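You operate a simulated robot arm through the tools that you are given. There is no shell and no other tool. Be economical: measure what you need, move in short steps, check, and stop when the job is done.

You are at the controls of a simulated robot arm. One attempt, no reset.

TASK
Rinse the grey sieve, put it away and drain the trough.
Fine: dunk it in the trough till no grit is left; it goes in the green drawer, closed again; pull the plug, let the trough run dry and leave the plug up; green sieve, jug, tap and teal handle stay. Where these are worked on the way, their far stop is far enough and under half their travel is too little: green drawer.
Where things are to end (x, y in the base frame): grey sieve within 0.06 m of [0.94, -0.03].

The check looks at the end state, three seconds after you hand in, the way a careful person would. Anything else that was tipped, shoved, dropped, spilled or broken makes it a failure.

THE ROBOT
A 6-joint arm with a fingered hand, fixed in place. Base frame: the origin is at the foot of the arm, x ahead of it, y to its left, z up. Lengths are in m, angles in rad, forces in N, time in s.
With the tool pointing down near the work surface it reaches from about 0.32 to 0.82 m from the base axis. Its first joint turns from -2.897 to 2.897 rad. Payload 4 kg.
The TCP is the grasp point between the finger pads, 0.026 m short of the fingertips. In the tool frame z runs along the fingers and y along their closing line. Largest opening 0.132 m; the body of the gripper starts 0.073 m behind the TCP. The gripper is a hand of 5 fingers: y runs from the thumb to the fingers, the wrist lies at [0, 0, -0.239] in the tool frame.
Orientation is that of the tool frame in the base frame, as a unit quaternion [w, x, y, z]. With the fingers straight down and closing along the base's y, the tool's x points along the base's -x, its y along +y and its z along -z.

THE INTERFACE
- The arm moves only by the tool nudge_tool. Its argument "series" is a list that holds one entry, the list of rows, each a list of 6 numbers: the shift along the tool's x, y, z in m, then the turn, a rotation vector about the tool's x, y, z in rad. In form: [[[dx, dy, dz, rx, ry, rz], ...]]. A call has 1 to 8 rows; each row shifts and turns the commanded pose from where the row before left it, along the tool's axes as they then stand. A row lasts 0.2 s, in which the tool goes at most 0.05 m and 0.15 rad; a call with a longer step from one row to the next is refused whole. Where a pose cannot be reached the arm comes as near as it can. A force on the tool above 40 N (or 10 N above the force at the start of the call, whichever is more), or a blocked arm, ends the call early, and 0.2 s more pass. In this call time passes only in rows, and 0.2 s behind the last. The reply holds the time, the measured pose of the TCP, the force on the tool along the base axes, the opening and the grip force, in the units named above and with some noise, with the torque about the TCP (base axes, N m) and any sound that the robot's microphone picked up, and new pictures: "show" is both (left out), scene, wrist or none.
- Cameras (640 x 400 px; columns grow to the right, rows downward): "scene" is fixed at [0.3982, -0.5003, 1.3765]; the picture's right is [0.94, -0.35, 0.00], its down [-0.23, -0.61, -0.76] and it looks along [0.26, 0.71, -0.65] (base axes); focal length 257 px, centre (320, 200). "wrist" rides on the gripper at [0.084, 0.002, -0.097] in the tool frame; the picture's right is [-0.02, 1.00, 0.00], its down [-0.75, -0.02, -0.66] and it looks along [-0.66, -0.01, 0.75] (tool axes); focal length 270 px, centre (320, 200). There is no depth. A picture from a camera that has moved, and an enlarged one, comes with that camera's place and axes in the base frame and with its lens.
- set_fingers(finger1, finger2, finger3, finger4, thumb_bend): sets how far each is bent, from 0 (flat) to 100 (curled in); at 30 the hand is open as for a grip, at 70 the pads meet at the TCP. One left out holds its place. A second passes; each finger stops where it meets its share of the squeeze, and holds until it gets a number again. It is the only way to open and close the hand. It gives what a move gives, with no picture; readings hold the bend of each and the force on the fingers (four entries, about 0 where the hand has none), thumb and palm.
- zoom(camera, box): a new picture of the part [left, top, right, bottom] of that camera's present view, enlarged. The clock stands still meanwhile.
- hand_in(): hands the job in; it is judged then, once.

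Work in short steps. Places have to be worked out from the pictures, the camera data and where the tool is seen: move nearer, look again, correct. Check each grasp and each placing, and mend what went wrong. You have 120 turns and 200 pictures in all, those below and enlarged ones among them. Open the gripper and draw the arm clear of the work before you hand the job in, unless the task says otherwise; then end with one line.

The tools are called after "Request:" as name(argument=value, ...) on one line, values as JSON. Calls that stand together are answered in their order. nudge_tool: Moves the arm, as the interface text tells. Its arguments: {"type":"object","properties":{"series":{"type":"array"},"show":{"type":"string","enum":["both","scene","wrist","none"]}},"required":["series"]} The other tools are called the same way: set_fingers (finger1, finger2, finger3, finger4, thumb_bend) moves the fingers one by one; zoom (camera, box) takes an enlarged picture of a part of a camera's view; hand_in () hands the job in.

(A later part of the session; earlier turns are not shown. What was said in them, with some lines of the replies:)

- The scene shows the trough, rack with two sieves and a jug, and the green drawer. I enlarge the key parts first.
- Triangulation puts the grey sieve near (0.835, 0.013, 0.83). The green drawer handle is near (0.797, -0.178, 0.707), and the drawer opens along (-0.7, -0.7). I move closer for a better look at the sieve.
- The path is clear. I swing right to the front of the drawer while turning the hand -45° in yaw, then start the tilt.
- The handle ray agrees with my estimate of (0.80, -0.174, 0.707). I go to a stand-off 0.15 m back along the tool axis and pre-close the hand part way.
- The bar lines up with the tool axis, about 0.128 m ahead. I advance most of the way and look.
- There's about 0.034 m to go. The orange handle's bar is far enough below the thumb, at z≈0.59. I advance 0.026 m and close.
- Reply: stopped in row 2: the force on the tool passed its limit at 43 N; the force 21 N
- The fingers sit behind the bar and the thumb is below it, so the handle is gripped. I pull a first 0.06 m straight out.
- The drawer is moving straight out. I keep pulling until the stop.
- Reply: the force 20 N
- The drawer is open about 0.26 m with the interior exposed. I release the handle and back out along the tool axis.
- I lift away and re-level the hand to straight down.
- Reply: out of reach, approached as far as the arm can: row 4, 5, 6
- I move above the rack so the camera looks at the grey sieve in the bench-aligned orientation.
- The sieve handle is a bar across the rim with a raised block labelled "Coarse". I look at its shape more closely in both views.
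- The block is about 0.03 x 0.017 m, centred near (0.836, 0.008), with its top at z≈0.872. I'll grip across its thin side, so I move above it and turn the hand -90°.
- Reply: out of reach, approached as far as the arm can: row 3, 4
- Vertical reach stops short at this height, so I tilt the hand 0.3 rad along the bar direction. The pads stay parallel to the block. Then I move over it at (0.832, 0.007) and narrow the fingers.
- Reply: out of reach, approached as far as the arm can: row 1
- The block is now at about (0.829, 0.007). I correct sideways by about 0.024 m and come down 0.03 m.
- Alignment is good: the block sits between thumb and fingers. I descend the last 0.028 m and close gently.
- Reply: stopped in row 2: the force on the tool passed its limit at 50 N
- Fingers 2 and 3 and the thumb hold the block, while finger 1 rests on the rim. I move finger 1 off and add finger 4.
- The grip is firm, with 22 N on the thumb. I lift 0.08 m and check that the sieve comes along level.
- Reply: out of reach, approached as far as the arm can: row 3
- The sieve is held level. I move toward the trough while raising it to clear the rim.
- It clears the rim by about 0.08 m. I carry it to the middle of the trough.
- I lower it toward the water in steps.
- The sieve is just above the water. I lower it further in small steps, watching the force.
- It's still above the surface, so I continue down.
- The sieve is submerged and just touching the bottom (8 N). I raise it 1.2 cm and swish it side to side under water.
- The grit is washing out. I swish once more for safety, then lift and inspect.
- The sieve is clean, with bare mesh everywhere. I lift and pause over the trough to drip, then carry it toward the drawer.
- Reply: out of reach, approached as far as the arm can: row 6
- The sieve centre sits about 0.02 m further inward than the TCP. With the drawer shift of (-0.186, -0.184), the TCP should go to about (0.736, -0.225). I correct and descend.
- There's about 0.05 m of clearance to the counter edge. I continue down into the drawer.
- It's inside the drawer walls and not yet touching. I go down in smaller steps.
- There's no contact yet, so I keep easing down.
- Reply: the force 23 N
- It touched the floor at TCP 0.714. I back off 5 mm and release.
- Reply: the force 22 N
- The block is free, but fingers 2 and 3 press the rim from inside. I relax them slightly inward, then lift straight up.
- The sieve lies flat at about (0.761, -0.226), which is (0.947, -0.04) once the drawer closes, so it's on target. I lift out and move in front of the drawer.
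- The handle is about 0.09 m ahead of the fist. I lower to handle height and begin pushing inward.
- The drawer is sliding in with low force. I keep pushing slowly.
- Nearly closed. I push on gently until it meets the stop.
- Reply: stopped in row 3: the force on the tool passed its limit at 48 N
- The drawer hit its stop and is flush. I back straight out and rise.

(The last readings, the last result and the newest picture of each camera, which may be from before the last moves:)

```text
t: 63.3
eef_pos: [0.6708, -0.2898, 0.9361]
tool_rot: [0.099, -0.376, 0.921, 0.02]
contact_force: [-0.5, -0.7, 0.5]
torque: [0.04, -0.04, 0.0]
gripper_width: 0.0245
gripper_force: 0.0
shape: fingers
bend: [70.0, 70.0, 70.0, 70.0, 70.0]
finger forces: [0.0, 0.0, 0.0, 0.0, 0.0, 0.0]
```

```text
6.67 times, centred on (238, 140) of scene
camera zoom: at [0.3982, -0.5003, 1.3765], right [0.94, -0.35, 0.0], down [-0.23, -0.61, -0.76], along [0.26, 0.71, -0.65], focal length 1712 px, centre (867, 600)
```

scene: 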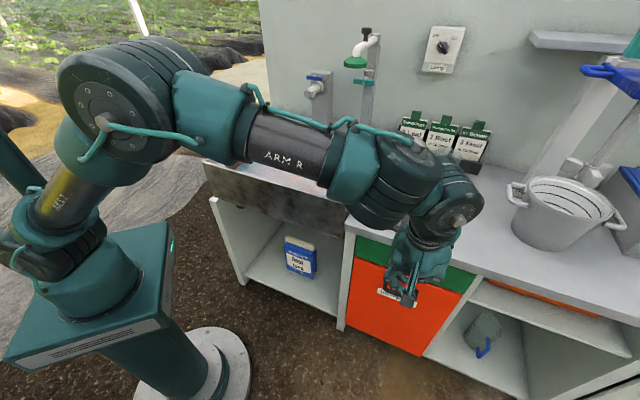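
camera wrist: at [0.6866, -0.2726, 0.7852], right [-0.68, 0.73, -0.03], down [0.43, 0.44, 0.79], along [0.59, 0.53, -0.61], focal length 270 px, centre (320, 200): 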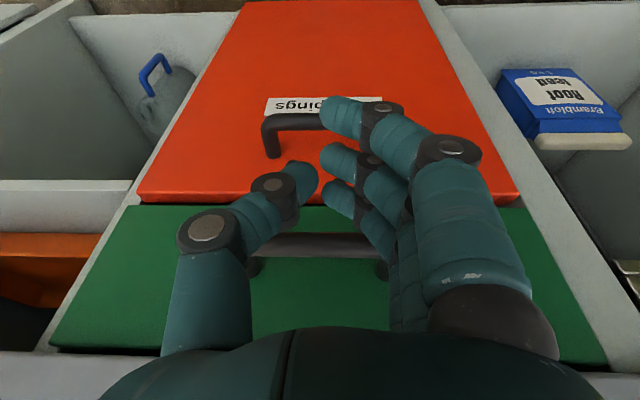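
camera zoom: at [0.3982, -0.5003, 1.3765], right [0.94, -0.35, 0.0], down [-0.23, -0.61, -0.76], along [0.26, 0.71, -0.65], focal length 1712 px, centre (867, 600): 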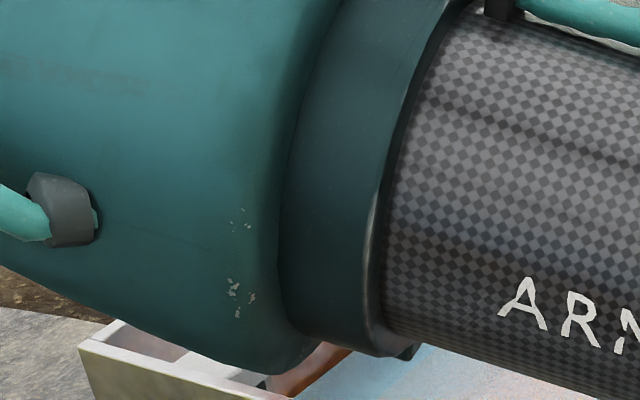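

The green drawer lines up exactly as it did at the start. Next is the plug: I swing over to above the orange T-handle near (0.35, 0.395).

Request:
nudge_tool(series=[[[-0.0175, 0.0444, -0.0047, 0, 0, 0], [-0.0175, 0.0444, -0.0047, 0, 0, 0], [-0.0175, 0.0444, -0.0047, 0, 0, 0], [-0.0175, 0.0444, -0.0047, 0, 0, 0], [-0.0175, 0.0444, -0.0047, 0, 0, 0], [-0.0175, 0.0444, -0.0047, 0, 0, 0], [-0.0175, 0.0444, -0.0047, 0, 0, 0], [-0.0175, 0.0444, -0.0047, 0, 0, 0]]], show="none")

Request:
nudge_tool(series=[[[-0.0175, 0.0444, -0.0047, 0, 0, 0], [-0.0175, 0.0444, -0.0047, 0, 0, 0], [-0.0175, 0.0444, -0.0047, 0, 0, 0], [-0.0175, 0.0444, -0.0047, 0, 0, 0], [-0.0175, 0.0444, -0.0047, 0, 0, 0], [-0.0175, 0.0444, -0.0047, 0, 0, 0], [0, 0, 0, 0, 0.1, 0], [0, 0, 0, 0, 0.1, 0]]], show="none")

Request:
set_fingers(finger1=30, finger2=30, finger3=30, finger4=30, thumb_bend=30)

Request:
nudge_tool(series=[[[0, 0, 0, 0, 0, 0.15], [0, 0, 0, 0, 0, 0.15], [0, 0, 0, 0, 0, 0.15], [0, 0, 0, 0, 0, 0.15], [0, 0, 0, 0, 0, 0.15], [0, 0, 0, 0, 0, 0.15], [0, 0, 0, 0, 0, 0.15], [0, 0, 0, 0, 0, 0.15]]], show="both")

```text
t: 65.1
eef_pos: [0.5155, 0.059, 0.9866]
tool_rot: [0.098, -0.376, 0.921, 0.018]
contact_force: [-0.4, 0.8, 0.0]
torque: [-0.02, -0.01, -0.03]
gripper_width: 0.0244
gripper_force: 0.1
shape: fingers
bend: [70.0, 70.0, 70.0, 70.0, 70.0]
finger forces: [0.0, 0.0, 0.0, 0.1, 0.1, 0.1]
```

```text
t: 66.9
eef_pos: [0.3989, 0.3166, 1.0226]
tool_rot: [0.007, -0.375, 0.927, -0.018]
contact_force: [0.2, 0.7, 0.2]
torque: [0.02, 0.0, -0.04]
gripper_width: 0.0242
gripper_force: 0.1
shape: fingers
bend: [70.0, 70.0, 70.0, 70.0, 70.0]
finger forces: [0.1, 0.1, 0.0, 0.0, 0.1, 0.0]
```

```text
t: 67.9
eef_pos: [0.3988, 0.3165, 1.0227]
tool_rot: [0.006, -0.376, 0.926, -0.019]
contact_force: [-0.5, 1.1, -0.2]
torque: [-0.02, -0.03, 0.02]
gripper_width: 0.1385
gripper_force: 0.0
shape: fingers
bend: [30.0, 30.0, 30.0, 30.0, 30.0]
finger forces: [0.0, 0.0, 0.0, 0.0, 0.0, 0.1]
```

```text
t: 69.7
eef_pos: [0.3989, 0.3166, 1.0241]
tool_rot: [0.016, 0.213, 0.977, -0.011]
contact_force: [0.8, 0.9, -0.8]
torque: [-0.01, -0.01, -0.02]
gripper_width: 0.1385
gripper_force: 0.0
shape: fingers
bend: [30.0, 30.0, 30.0, 30.0, 30.0]
finger forces: [0.0, 0.0, 0.0, 0.0, 0.0, 0.0]
camera wrist: at [0.3204, 0.3571, 1.1177], right [0.44, 0.9, -0.01], down [0.66, -0.31, 0.69], along [0.61, -0.31, -0.73], focal length 270 px, centre (320, 200)
```

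scene: 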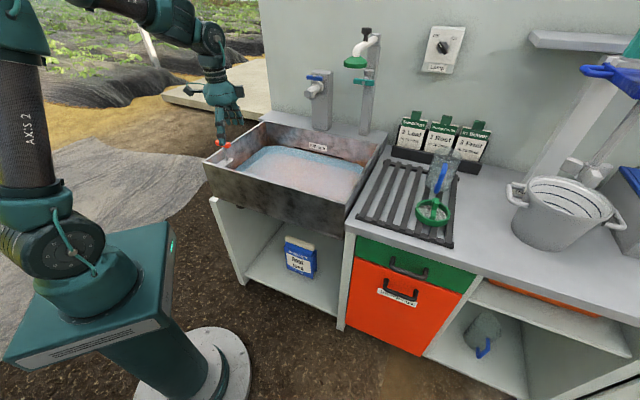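
wrist: 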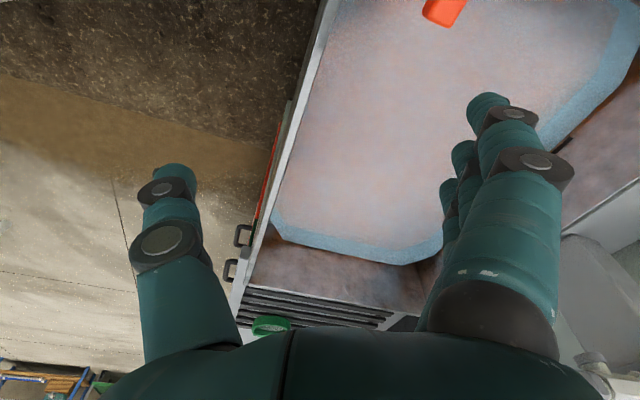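

The T-handle is at the picture's top edge. I finish the yaw and shift back to bring it into view.

Request:
nudge_tool(series=[[[0, 0, 0, 0, 0, 0.15], [0, 0, 0, 0, 0, 0.15], [0, 0, 0, 0, 0, 0.06], [0.0455, 0.005, 0, 0, 0, 0], [0.0455, 0.005, 0, 0, 0, 0], [0.0455, 0.005, 0, 0, 0, 0], [0.0455, 0.005, 0, 0, 0, 0]]], show="both")

Request:
zoom(camera="wrist", box=[240, 60, 432, 180])

Request:
zoom(camera="scene", box=[190, 110, 286, 170])

```text
t: 71.3
eef_pos: [0.2856, 0.4607, 1.0149]
tool_rot: [0.019, 0.385, 0.923, -0.009]
contact_force: [-0.3, -0.4, 0.4]
torque: [-0.04, -0.03, 0.02]
gripper_width: 0.1381
gripper_force: 0.0
shape: fingers
bend: [30.0, 30.0, 30.0, 30.0, 30.0]
finger forces: [0.1, 0.0, 0.0, 0.0, 0.1, 0.0]
camera wrist: at [0.2244, 0.5251, 1.1068], right [0.72, 0.69, 0.0], down [0.5, -0.52, 0.69], along [0.47, -0.5, -0.73], focal length 270 px, centre (320, 200)
```

scene: 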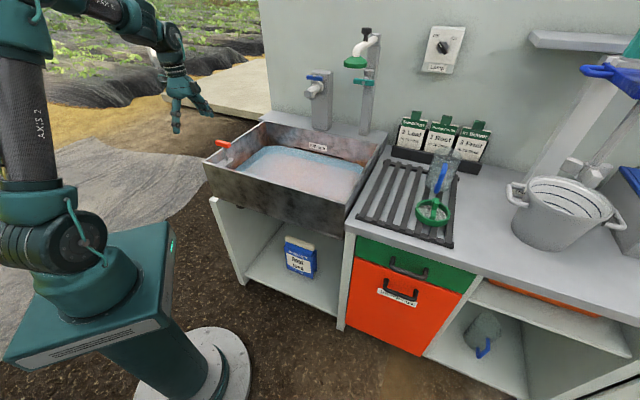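
wrist: 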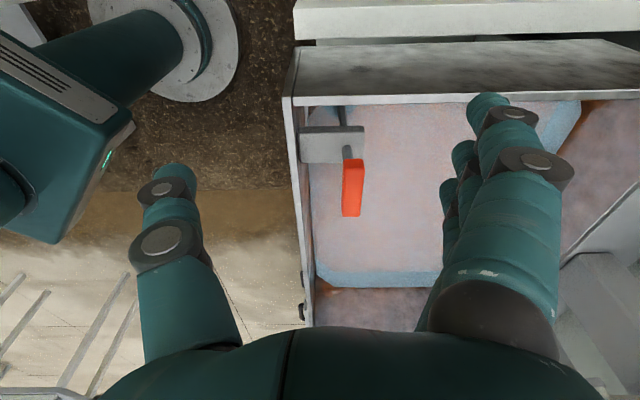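

```text
3.33 times, centred on (336, 120) of wrist
camera zoom: at [0.2244, 0.5251, 1.1068], right [0.72, 0.69, 0.0], down [0.5, -0.52, 0.69], along [0.47, -0.5, -0.73], focal length 901 px, centre (267, 467)
```

zoom: 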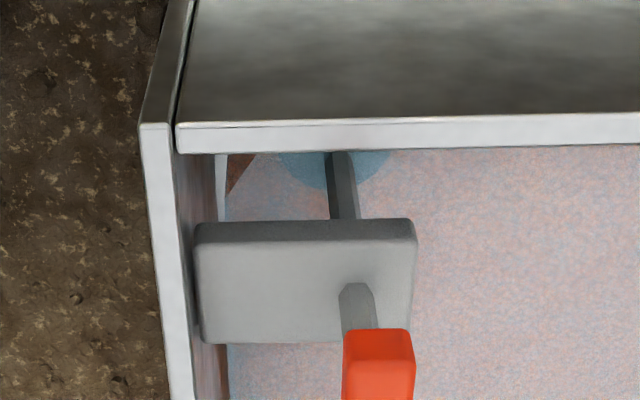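

```text
6.67 times, centred on (238, 140) of scene
camera zoom: at [0.3982, -0.5003, 1.3765], right [0.94, -0.35, 0.0], down [-0.23, -0.61, -0.76], along [0.26, 0.71, -0.65], focal length 1712 px, centre (867, 600)
```

zoom: 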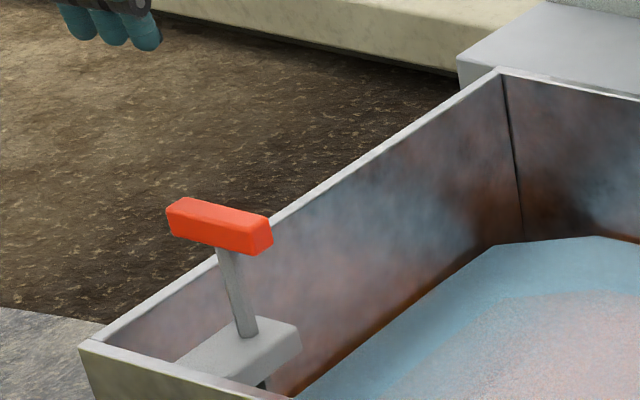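

The T-bar is at (0.355, 0.429, 0.918), running along the trough's length, so the hand's yaw suits. I move above it with the fingers part-closed.

Request:
nudge_tool(series=[[[-0.0237, 0.009, 0, 0, 0, 0], [-0.0237, 0.009, 0, 0, 0, 0], [-0.0237, 0.009, 0.01, 0, 0, 0]]], show="none")

Request:
set_fingers(finger1=46, finger2=46, finger3=46, finger4=46, thumb_bend=46)

Request:
nudge_tool(series=[[[0, 0, 0.02, 0, 0, 0]]], show="both")

```text
t: 72.1
eef_pos: [0.3548, 0.4261, 1.0077]
tool_rot: [0.018, 0.384, 0.923, -0.008]
contact_force: [-0.4, -0.7, 0.7]
torque: [-0.01, 0.01, 0.02]
gripper_width: 0.1384
gripper_force: 0.1
shape: fingers
bend: [30.0, 30.0, 30.0, 30.0, 30.0]
finger forces: [0.0, 0.0, 0.0, 0.0, 0.1, 0.1]
```

```text
t: 73.1
eef_pos: [0.3545, 0.428, 1.0081]
tool_rot: [0.018, 0.383, 0.924, -0.008]
contact_force: [0.1, -0.2, -0.1]
torque: [-0.01, -0.02, -0.01]
gripper_width: 0.0886
gripper_force: 0.0
shape: fingers
bend: [46.0, 46.0, 46.0, 46.0, 46.0]
finger forces: [0.1, 0.0, 0.0, 0.1, 0.1, 0.1]
```

```text
t: 73.5
eef_pos: [0.3537, 0.4266, 0.9883]
tool_rot: [0.019, 0.384, 0.923, -0.008]
contact_force: [0.0, 0.4, 0.9]
torque: [-0.03, -0.01, -0.02]
gripper_width: 0.0886
gripper_force: 0.0
shape: fingers
bend: [46.0, 46.0, 46.0, 46.0, 46.0]
finger forces: [0.1, 0.0, 0.1, 0.0, 0.0, 0.0]
camera wrist: at [0.2932, 0.4916, 1.0812], right [0.72, 0.69, 0.0], down [0.5, -0.52, 0.69], along [0.47, -0.5, -0.73], focal length 270 px, centre (320, 200)
```

scene: 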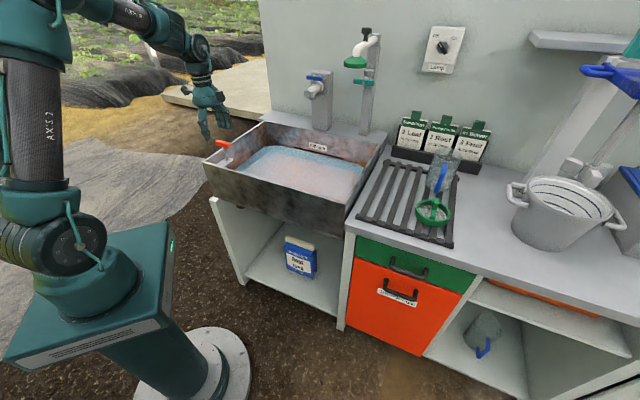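
wrist: 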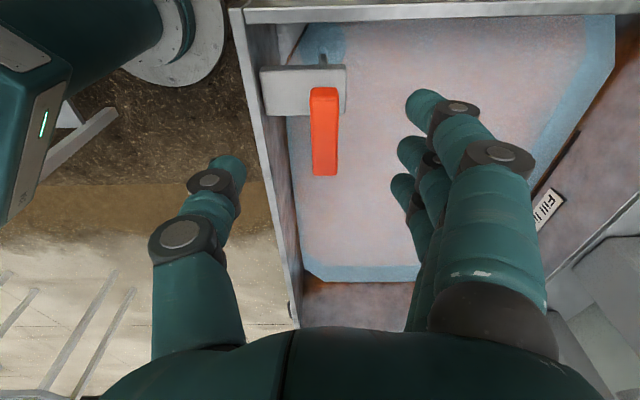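

The bar is centred under the hand. I descend 0.066 m and close.

Request:
nudge_tool(series=[[[0, 0, 0.022, 0, 0, 0], [0, 0, 0.022, 0, 0, 0], [-0.002, 0, 0.022, 0, 0, 0]]], show="none")

Request:
set_fingers(finger1=76, finger2=76, finger3=76, finger4=76, thumb_bend=76)

Request:
zoom(camera="wrist", box=[180, 60, 500, 260])

```text
t: 74.3
eef_pos: [0.3572, 0.4251, 0.9237]
tool_rot: [0.018, 0.383, 0.924, -0.008]
contact_force: [-0.2, -0.6, -0.2]
torque: [0.04, 0.01, -0.01]
gripper_width: 0.0887
gripper_force: 0.1
shape: fingers
bend: [46.0, 46.0, 46.0, 46.0, 46.0]
finger forces: [0.0, 0.1, 0.0, 0.0, 0.1, 0.0]
```

```text
t: 75.3
eef_pos: [0.3582, 0.4258, 0.9232]
tool_rot: [0.019, 0.383, 0.923, -0.008]
contact_force: [10.7, 8.7, -1.1]
torque: [0.08, 0.07, 0.22]
gripper_width: 0.0217
gripper_force: 15.2
shape: fingers
bend: [76.0, 73.0, 73.0, 72.0, 71.0]
finger forces: [1.6, 6.0, 6.7, 6.7, 9.8, 0.1]
```

```text
2.00 times, centred on (340, 160) of wrist
camera zoom: at [0.2969, 0.4895, 1.0163], right [0.72, 0.69, 0.0], down [0.5, -0.53, 0.69], along [0.48, -0.5, -0.73], focal length 541 px, centre (280, 280)
```

zoom: 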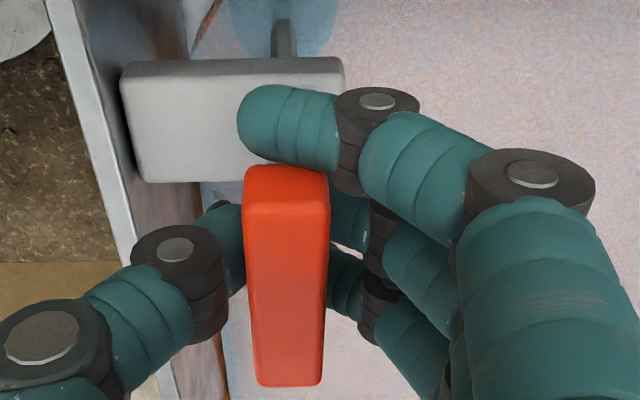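

The T-bar is held by fingers 2–4 and the thumb. I pull it straight up.

Request:
nudge_tool(series=[[[0, 0, -0.012, 0, 0, 0], [0, 0, -0.015, 0, 0, 0], [0, 0, -0.015, 0, 0, 0]]], show="both")

Request:
zoom(camera="scene", box=[190, 90, 318, 170])

```text
t: 76.1
eef_pos: [0.357, 0.4249, 0.9639]
tool_rot: [0.017, 0.384, 0.923, -0.01]
contact_force: [14.4, 3.2, -23.2]
torque: [0.04, 0.16, 0.18]
gripper_width: 0.0216
gripper_force: 20.3
shape: fingers
bend: [76.0, 73.0, 72.0, 72.0, 71.0]
finger forces: [1.2, 9.2, 9.5, 9.7, 10.7, 0.0]
camera wrist: at [0.2968, 0.4902, 1.0564], right [0.72, 0.69, -0.01], down [0.5, -0.52, 0.69], along [0.47, -0.5, -0.73], focal length 270 px, centre (320, 200)
```

scene: 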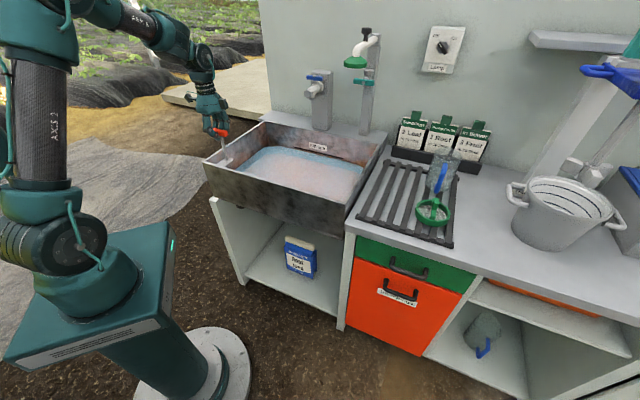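
wrist: 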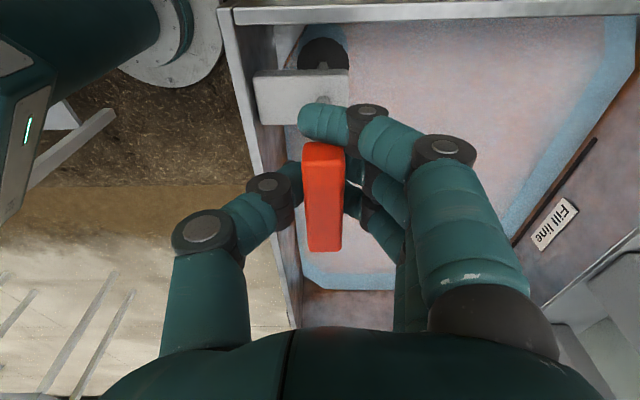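

```text
5.00 times, centred on (254, 130) of scene
camera zoom: at [0.3982, -0.5003, 1.3765], right [0.94, -0.35, 0.0], down [-0.23, -0.61, -0.76], along [0.26, 0.71, -0.65], focal length 1284 px, centre (650, 550)
```

zoom: 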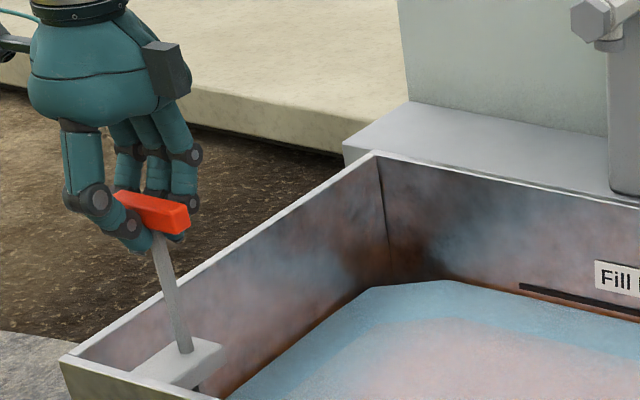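

The plug is up about 0.04 m with a steady ~23 N of resistance. I continue up toward its stop.

Request:
nudge_tool(series=[[[0, 0, -0.012, 0, 0, 0], [0, 0, -0.012, 0, 0, 0]]], show="wrist")

Request:
zoom(camera="scene", box=[190, 90, 318, 170])

```text
t: 76.4
eef_pos: [0.358, 0.425, 0.9648]
tool_rot: [0.018, 0.383, 0.924, -0.014]
contact_force: [10.3, 6.0, -21.6]
torque: [0.09, 0.16, 0.15]
gripper_width: 0.0214
gripper_force: 19.3
shape: fingers
bend: [76.0, 72.0, 71.0, 71.0, 69.0]
finger forces: [1.6, 8.7, 8.5, 8.4, 10.8, 0.1]
stopped in row 1: the force on the tool passed its limit at 46 N (the readings are from after the stop); the commanded pose is now the measured one
camera wrist: at [0.2967, 0.49, 1.0573], right [0.72, 0.69, -0.01], down [0.51, -0.52, 0.69], along [0.47, -0.5, -0.72], focal length 270 px, centre (320, 200)
```

wrist: 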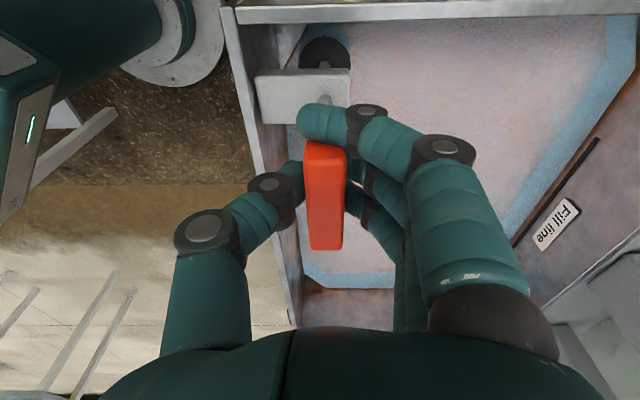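

```text
5.00 times, centred on (254, 130) of scene
camera zoom: at [0.3982, -0.5003, 1.3765], right [0.94, -0.35, 0.0], down [-0.23, -0.61, -0.76], along [0.26, 0.71, -0.65], focal length 1284 px, centre (650, 550)
```

zoom: 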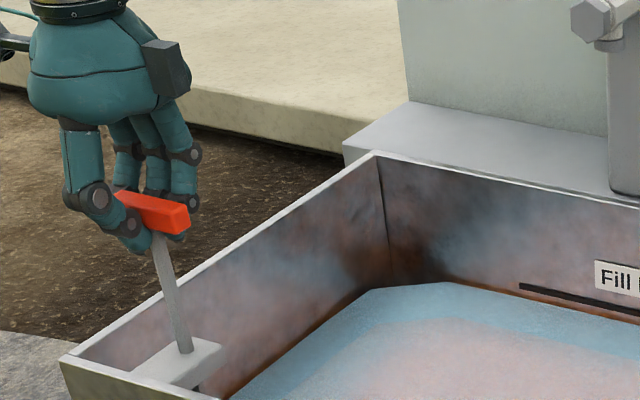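

It's at the upper stop, about 0.041 m of travel. I hold and let water drain, watching the level.

Request:
nudge_tool(series=[[[0, 0, 0, 0, 0, 0], [0, 0, 0, 0, 0, 0], [0, 0, 0, 0, 0, 0], [0, 0, 0, 0, 0, 0], [0, 0, 0, 0, 0, 0], [0, 0, 0, 0, 0, 0], [0, 0, 0, 0, 0, 0], [0, 0, 0, 0, 0, 0]]], show="none")

Request:
nudge_tool(series=[[[0, 0, 0, 0, 0, 0], [0, 0, 0, 0, 0, 0], [0, 0, 0, 0, 0, 0], [0, 0, 0, 0, 0, 0], [0, 0, 0, 0, 0, 0], [0, 0, 0, 0, 0, 0], [0, 0, 0, 0, 0, 0], [0, 0, 0, 0, 0, 0]]], show="both")

```text
t: 78.2
eef_pos: [0.3568, 0.4236, 0.9661]
tool_rot: [0.017, 0.384, 0.923, -0.013]
contact_force: [13.3, 5.9, -36.5]
torque: [0.07, 0.24, 0.17]
gripper_width: 0.0214
gripper_force: 23.0
shape: fingers
bend: [76.0, 71.0, 71.0, 70.0, 69.0]
finger forces: [1.2, 10.4, 10.7, 10.7, 12.0, 0.0]
```

```text
t: 80.0
eef_pos: [0.3577, 0.4253, 0.9657]
tool_rot: [0.017, 0.383, 0.923, -0.014]
contact_force: [14.2, 4.5, -35.7]
torque: [0.07, 0.19, 0.15]
gripper_width: 0.0217
gripper_force: 22.9
shape: fingers
bend: [76.0, 71.0, 71.0, 70.0, 69.0]
finger forces: [1.2, 10.3, 10.6, 10.6, 12.3, 0.0]
camera wrist: at [0.2966, 0.49, 1.0586], right [0.72, 0.69, -0.01], down [0.51, -0.52, 0.69], along [0.47, -0.5, -0.72], focal length 270 px, centre (320, 200)
```

scene: 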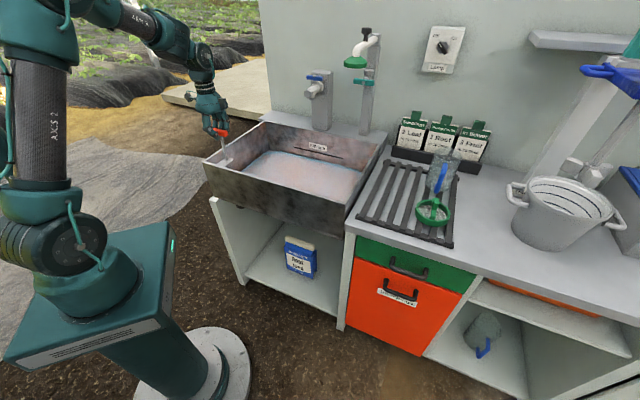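
wrist: 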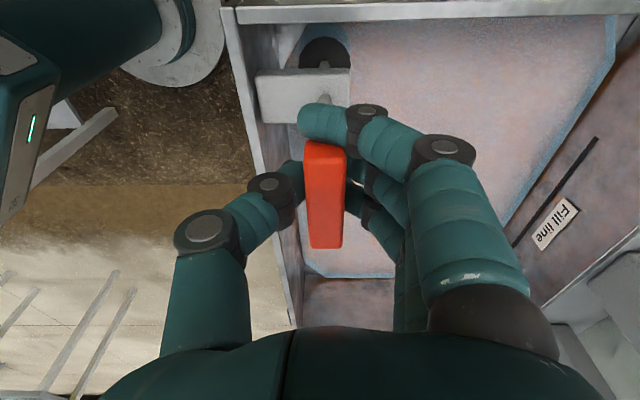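

The water is falling. I relieve the strain by 2 mm and open the fingers to see whether the plug stays up on its own.

Request:
nudge_tool(series=[[[0, 0, 0.0015, 0, 0, 0]]], show="none")

Request:
set_fingers(finger1=50, finger2=50, finger3=50, finger4=50, thumb_bend=50)

Request:
zoom(camera="scene", box=[190, 90, 318, 170])

Request:
zoom(camera="wrist", box=[200, 20, 456, 270])

```text
t: 80.4
eef_pos: [0.3567, 0.4245, 0.9658]
tool_rot: [0.017, 0.384, 0.923, -0.013]
contact_force: [11.8, 2.8, -26.6]
torque: [0.06, 0.13, 0.13]
gripper_width: 0.0214
gripper_force: 18.8
shape: fingers
bend: [76.0, 71.0, 71.0, 70.0, 69.0]
finger forces: [1.1, 8.3, 8.8, 8.9, 11.4, 0.1]
```

```text
t: 81.4
eef_pos: [0.3573, 0.4246, 0.9654]
tool_rot: [0.018, 0.384, 0.923, -0.013]
contact_force: [0.0, 0.4, 0.4]
torque: [0.0, -0.03, 0.0]
gripper_width: 0.074
gripper_force: 0.1
shape: fingers
bend: [50.0, 50.0, 50.0, 50.0, 50.0]
finger forces: [0.1, 0.0, 0.1, 0.0, 0.0, 0.0]
```

```text
5.00 times, centred on (254, 130) of scene
camera zoom: at [0.3982, -0.5003, 1.3765], right [0.94, -0.35, 0.0], down [-0.23, -0.61, -0.76], along [0.26, 0.71, -0.65], focal length 1284 px, centre (650, 550)
```

zoom: 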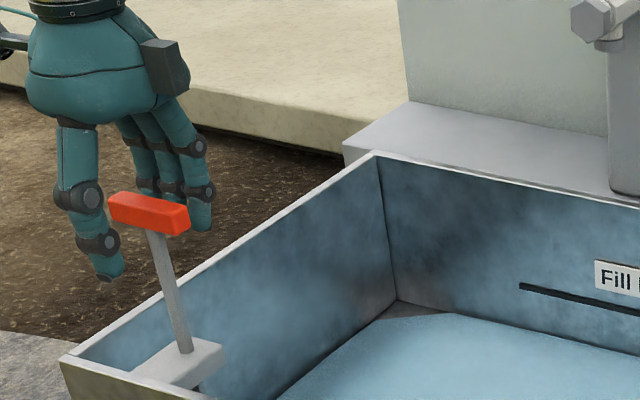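

```text
1.60 times, centred on (328, 145) of wrist
camera zoom: at [0.2961, 0.4897, 1.0582], right [0.72, 0.69, -0.01], down [0.51, -0.52, 0.69], along [0.47, -0.5, -0.72], focal length 432 px, centre (307, 288)
```

zoom: 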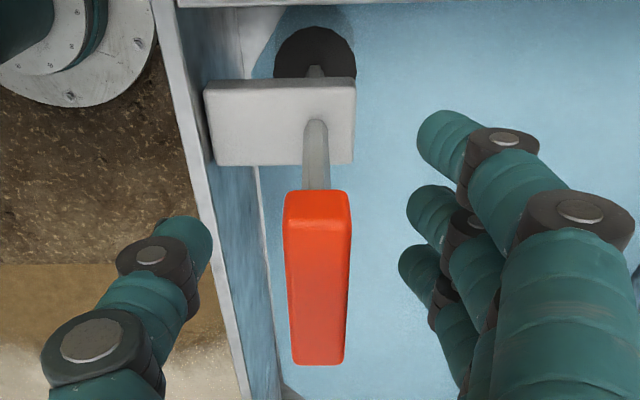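

The plug stays up by itself. I lift clear and wait for the trough to empty.

Request:
nudge_tool(series=[[[0, 0, -0.03, 0, 0, 0], [0, 0, -0.04, 0, 0, 0], [0, 0, -0.04, 0, 0, 0], [0.02, 0, 0, 0, 0, 0], [0.03, 0, 0, 0, 0, 0], [0.03, 0, 0, 0, 0, 0], [0, 0, 0, 0, 0, 0], [0, 0, 0, 0, 0, 0]]], show="none")

Request:
nudge_tool(series=[[[0, 0, 0, 0, 0, 0], [0, 0, 0, 0, 0, 0], [0, 0, 0, 0, 0, 0], [0, 0, 0, 0, 0, 0], [0, 0, 0, 0, 0, 0], [0, 0, 0, 0, 0, 0], [0, 0, 0, 0, 0, 0], [0, 0, 0, 0, 0, 0]]], show="none")

Request:
nudge_tool(series=[[[0, 0, 0, 0, 0, 0], [0, 0, 0, 0, 0, 0], [0, 0, 0, 0, 0, 0], [0, 0, 0, 0, 0, 0], [0, 0, 0, 0, 0, 0], [0, 0, 0, 0, 0, 0], [0, 0, 0, 0, 0, 0], [0, 0, 0, 0, 0, 0]]], show="both")

```text
t: 83.2
eef_pos: [0.2988, 0.4858, 1.0738]
tool_rot: [0.018, 0.383, 0.923, -0.013]
contact_force: [-0.6, -0.5, 1.0]
torque: [0.01, 0.0, -0.03]
gripper_width: 0.0744
gripper_force: 0.0
shape: fingers
bend: [50.0, 50.0, 50.0, 50.0, 50.0]
finger forces: [0.1, 0.0, 0.0, 0.0, 0.0, 0.0]
```

```text
t: 85.0
eef_pos: [0.2986, 0.4865, 1.0714]
tool_rot: [0.017, 0.383, 0.923, -0.013]
contact_force: [-0.5, -0.3, 0.5]
torque: [0.01, 0.0, 0.03]
gripper_width: 0.074
gripper_force: 0.2
shape: fingers
bend: [50.0, 50.0, 50.0, 50.0, 50.0]
finger forces: [0.1, 0.0, 0.1, 0.0, 0.0, 0.1]
```

```text
t: 86.8
eef_pos: [0.2981, 0.4855, 1.0724]
tool_rot: [0.017, 0.384, 0.923, -0.012]
contact_force: [0.2, -0.8, -0.4]
torque: [0.01, -0.01, 0.02]
gripper_width: 0.0744
gripper_force: 0.0
shape: fingers
bend: [50.0, 50.0, 50.0, 50.0, 50.0]
finger forces: [0.0, 0.0, 0.0, 0.0, 0.0, 0.0]
camera wrist: at [0.2385, 0.5507, 1.1652], right [0.72, 0.69, -0.01], down [0.51, -0.52, 0.69], along [0.47, -0.5, -0.72], focal length 270 px, centre (320, 200)
```

scene: 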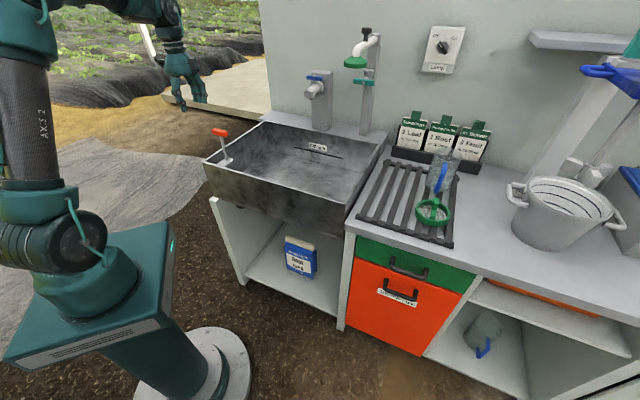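
wrist: 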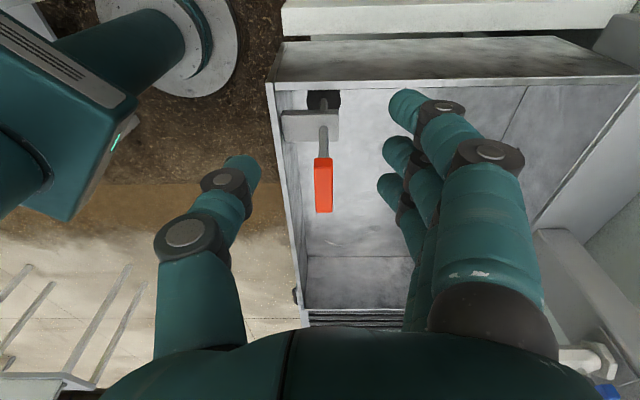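

The trough looks dry with the plug still up. I open the hand fully and do one last check of the trough and drawer.

Request:
set_fingers(finger1=30, finger2=30, finger3=30, finger4=30, thumb_bend=30)

Request:
zoom(camera="scene", box=[190, 100, 390, 225])

Request:
zoom(camera="scene", box=[330, 220, 490, 320])

Request:
zoom(camera="scene", box=[340, 130, 500, 230])

```text
t: 87.8
eef_pos: [0.2992, 0.4847, 1.0723]
tool_rot: [0.018, 0.384, 0.923, -0.013]
contact_force: [0.1, -0.8, -0.3]
torque: [-0.01, 0.02, 0.02]
gripper_width: 0.1383
gripper_force: 0.0
shape: fingers
bend: [30.0, 30.0, 30.0, 30.0, 30.0]
finger forces: [0.0, 0.1, 0.0, 0.1, 0.0, 0.0]
```

```text
3.20 times, centred on (290, 162) of scene
camera zoom: at [0.3982, -0.5003, 1.3765], right [0.94, -0.35, 0.0], down [-0.23, -0.61, -0.76], along [0.26, 0.71, -0.65], focal length 822 px, centre (416, 320)
```

zoom: 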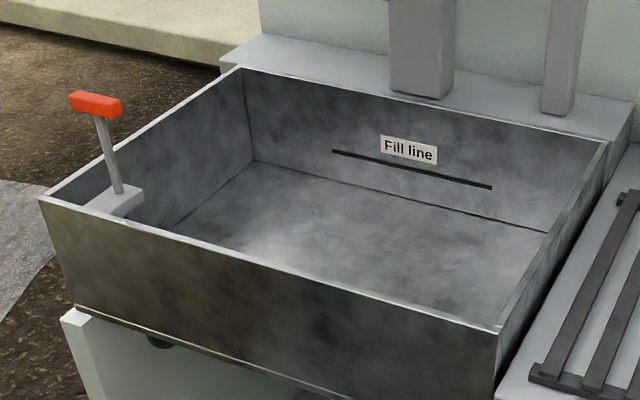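

```text
4.00 times, centred on (410, 270) of scene
camera zoom: at [0.3982, -0.5003, 1.3765], right [0.94, -0.35, 0.0], down [-0.23, -0.61, -0.76], along [0.26, 0.71, -0.65], focal length 1027 px, centre (-40, -80)
```

zoom: 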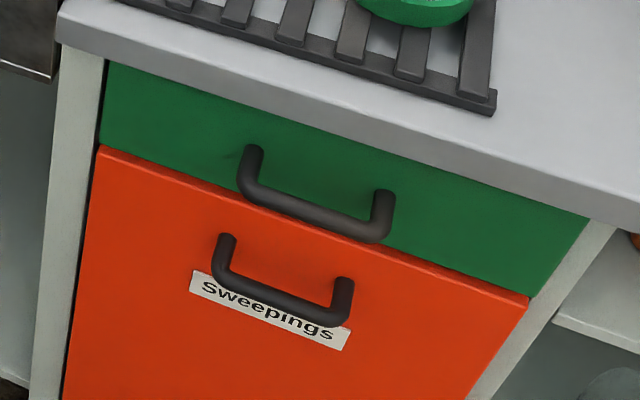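

```text
4.00 times, centred on (420, 180) of scene
camera zoom: at [0.3982, -0.5003, 1.3765], right [0.94, -0.35, 0.0], down [-0.23, -0.61, -0.76], along [0.26, 0.71, -0.65], focal length 1027 px, centre (-80, 280)
```

zoom: 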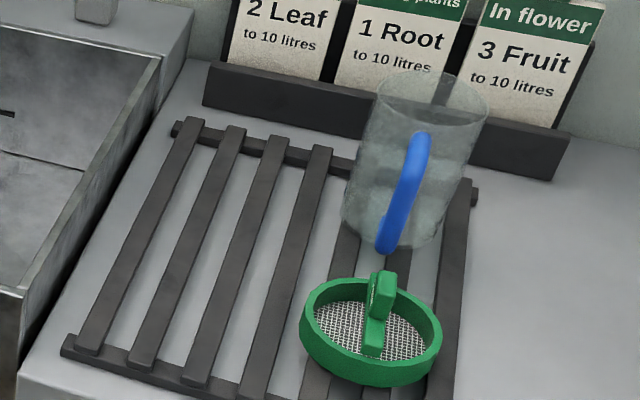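

The trough is dry, the plug is up and the drawer is closed. The green sieve and jug haven't moved, and the hand is open and clear, so I hand in.

Request:
hand_in()

```text
The job is handed in.
```

I rinsed the grey sieve until no grit showed and shut it in the green drawer, at about (0.947, -0.04) judging by where it lay before I closed it. The trough is dry with the plug left up, and the green sieve, jug, tap and teal handle were not touched.
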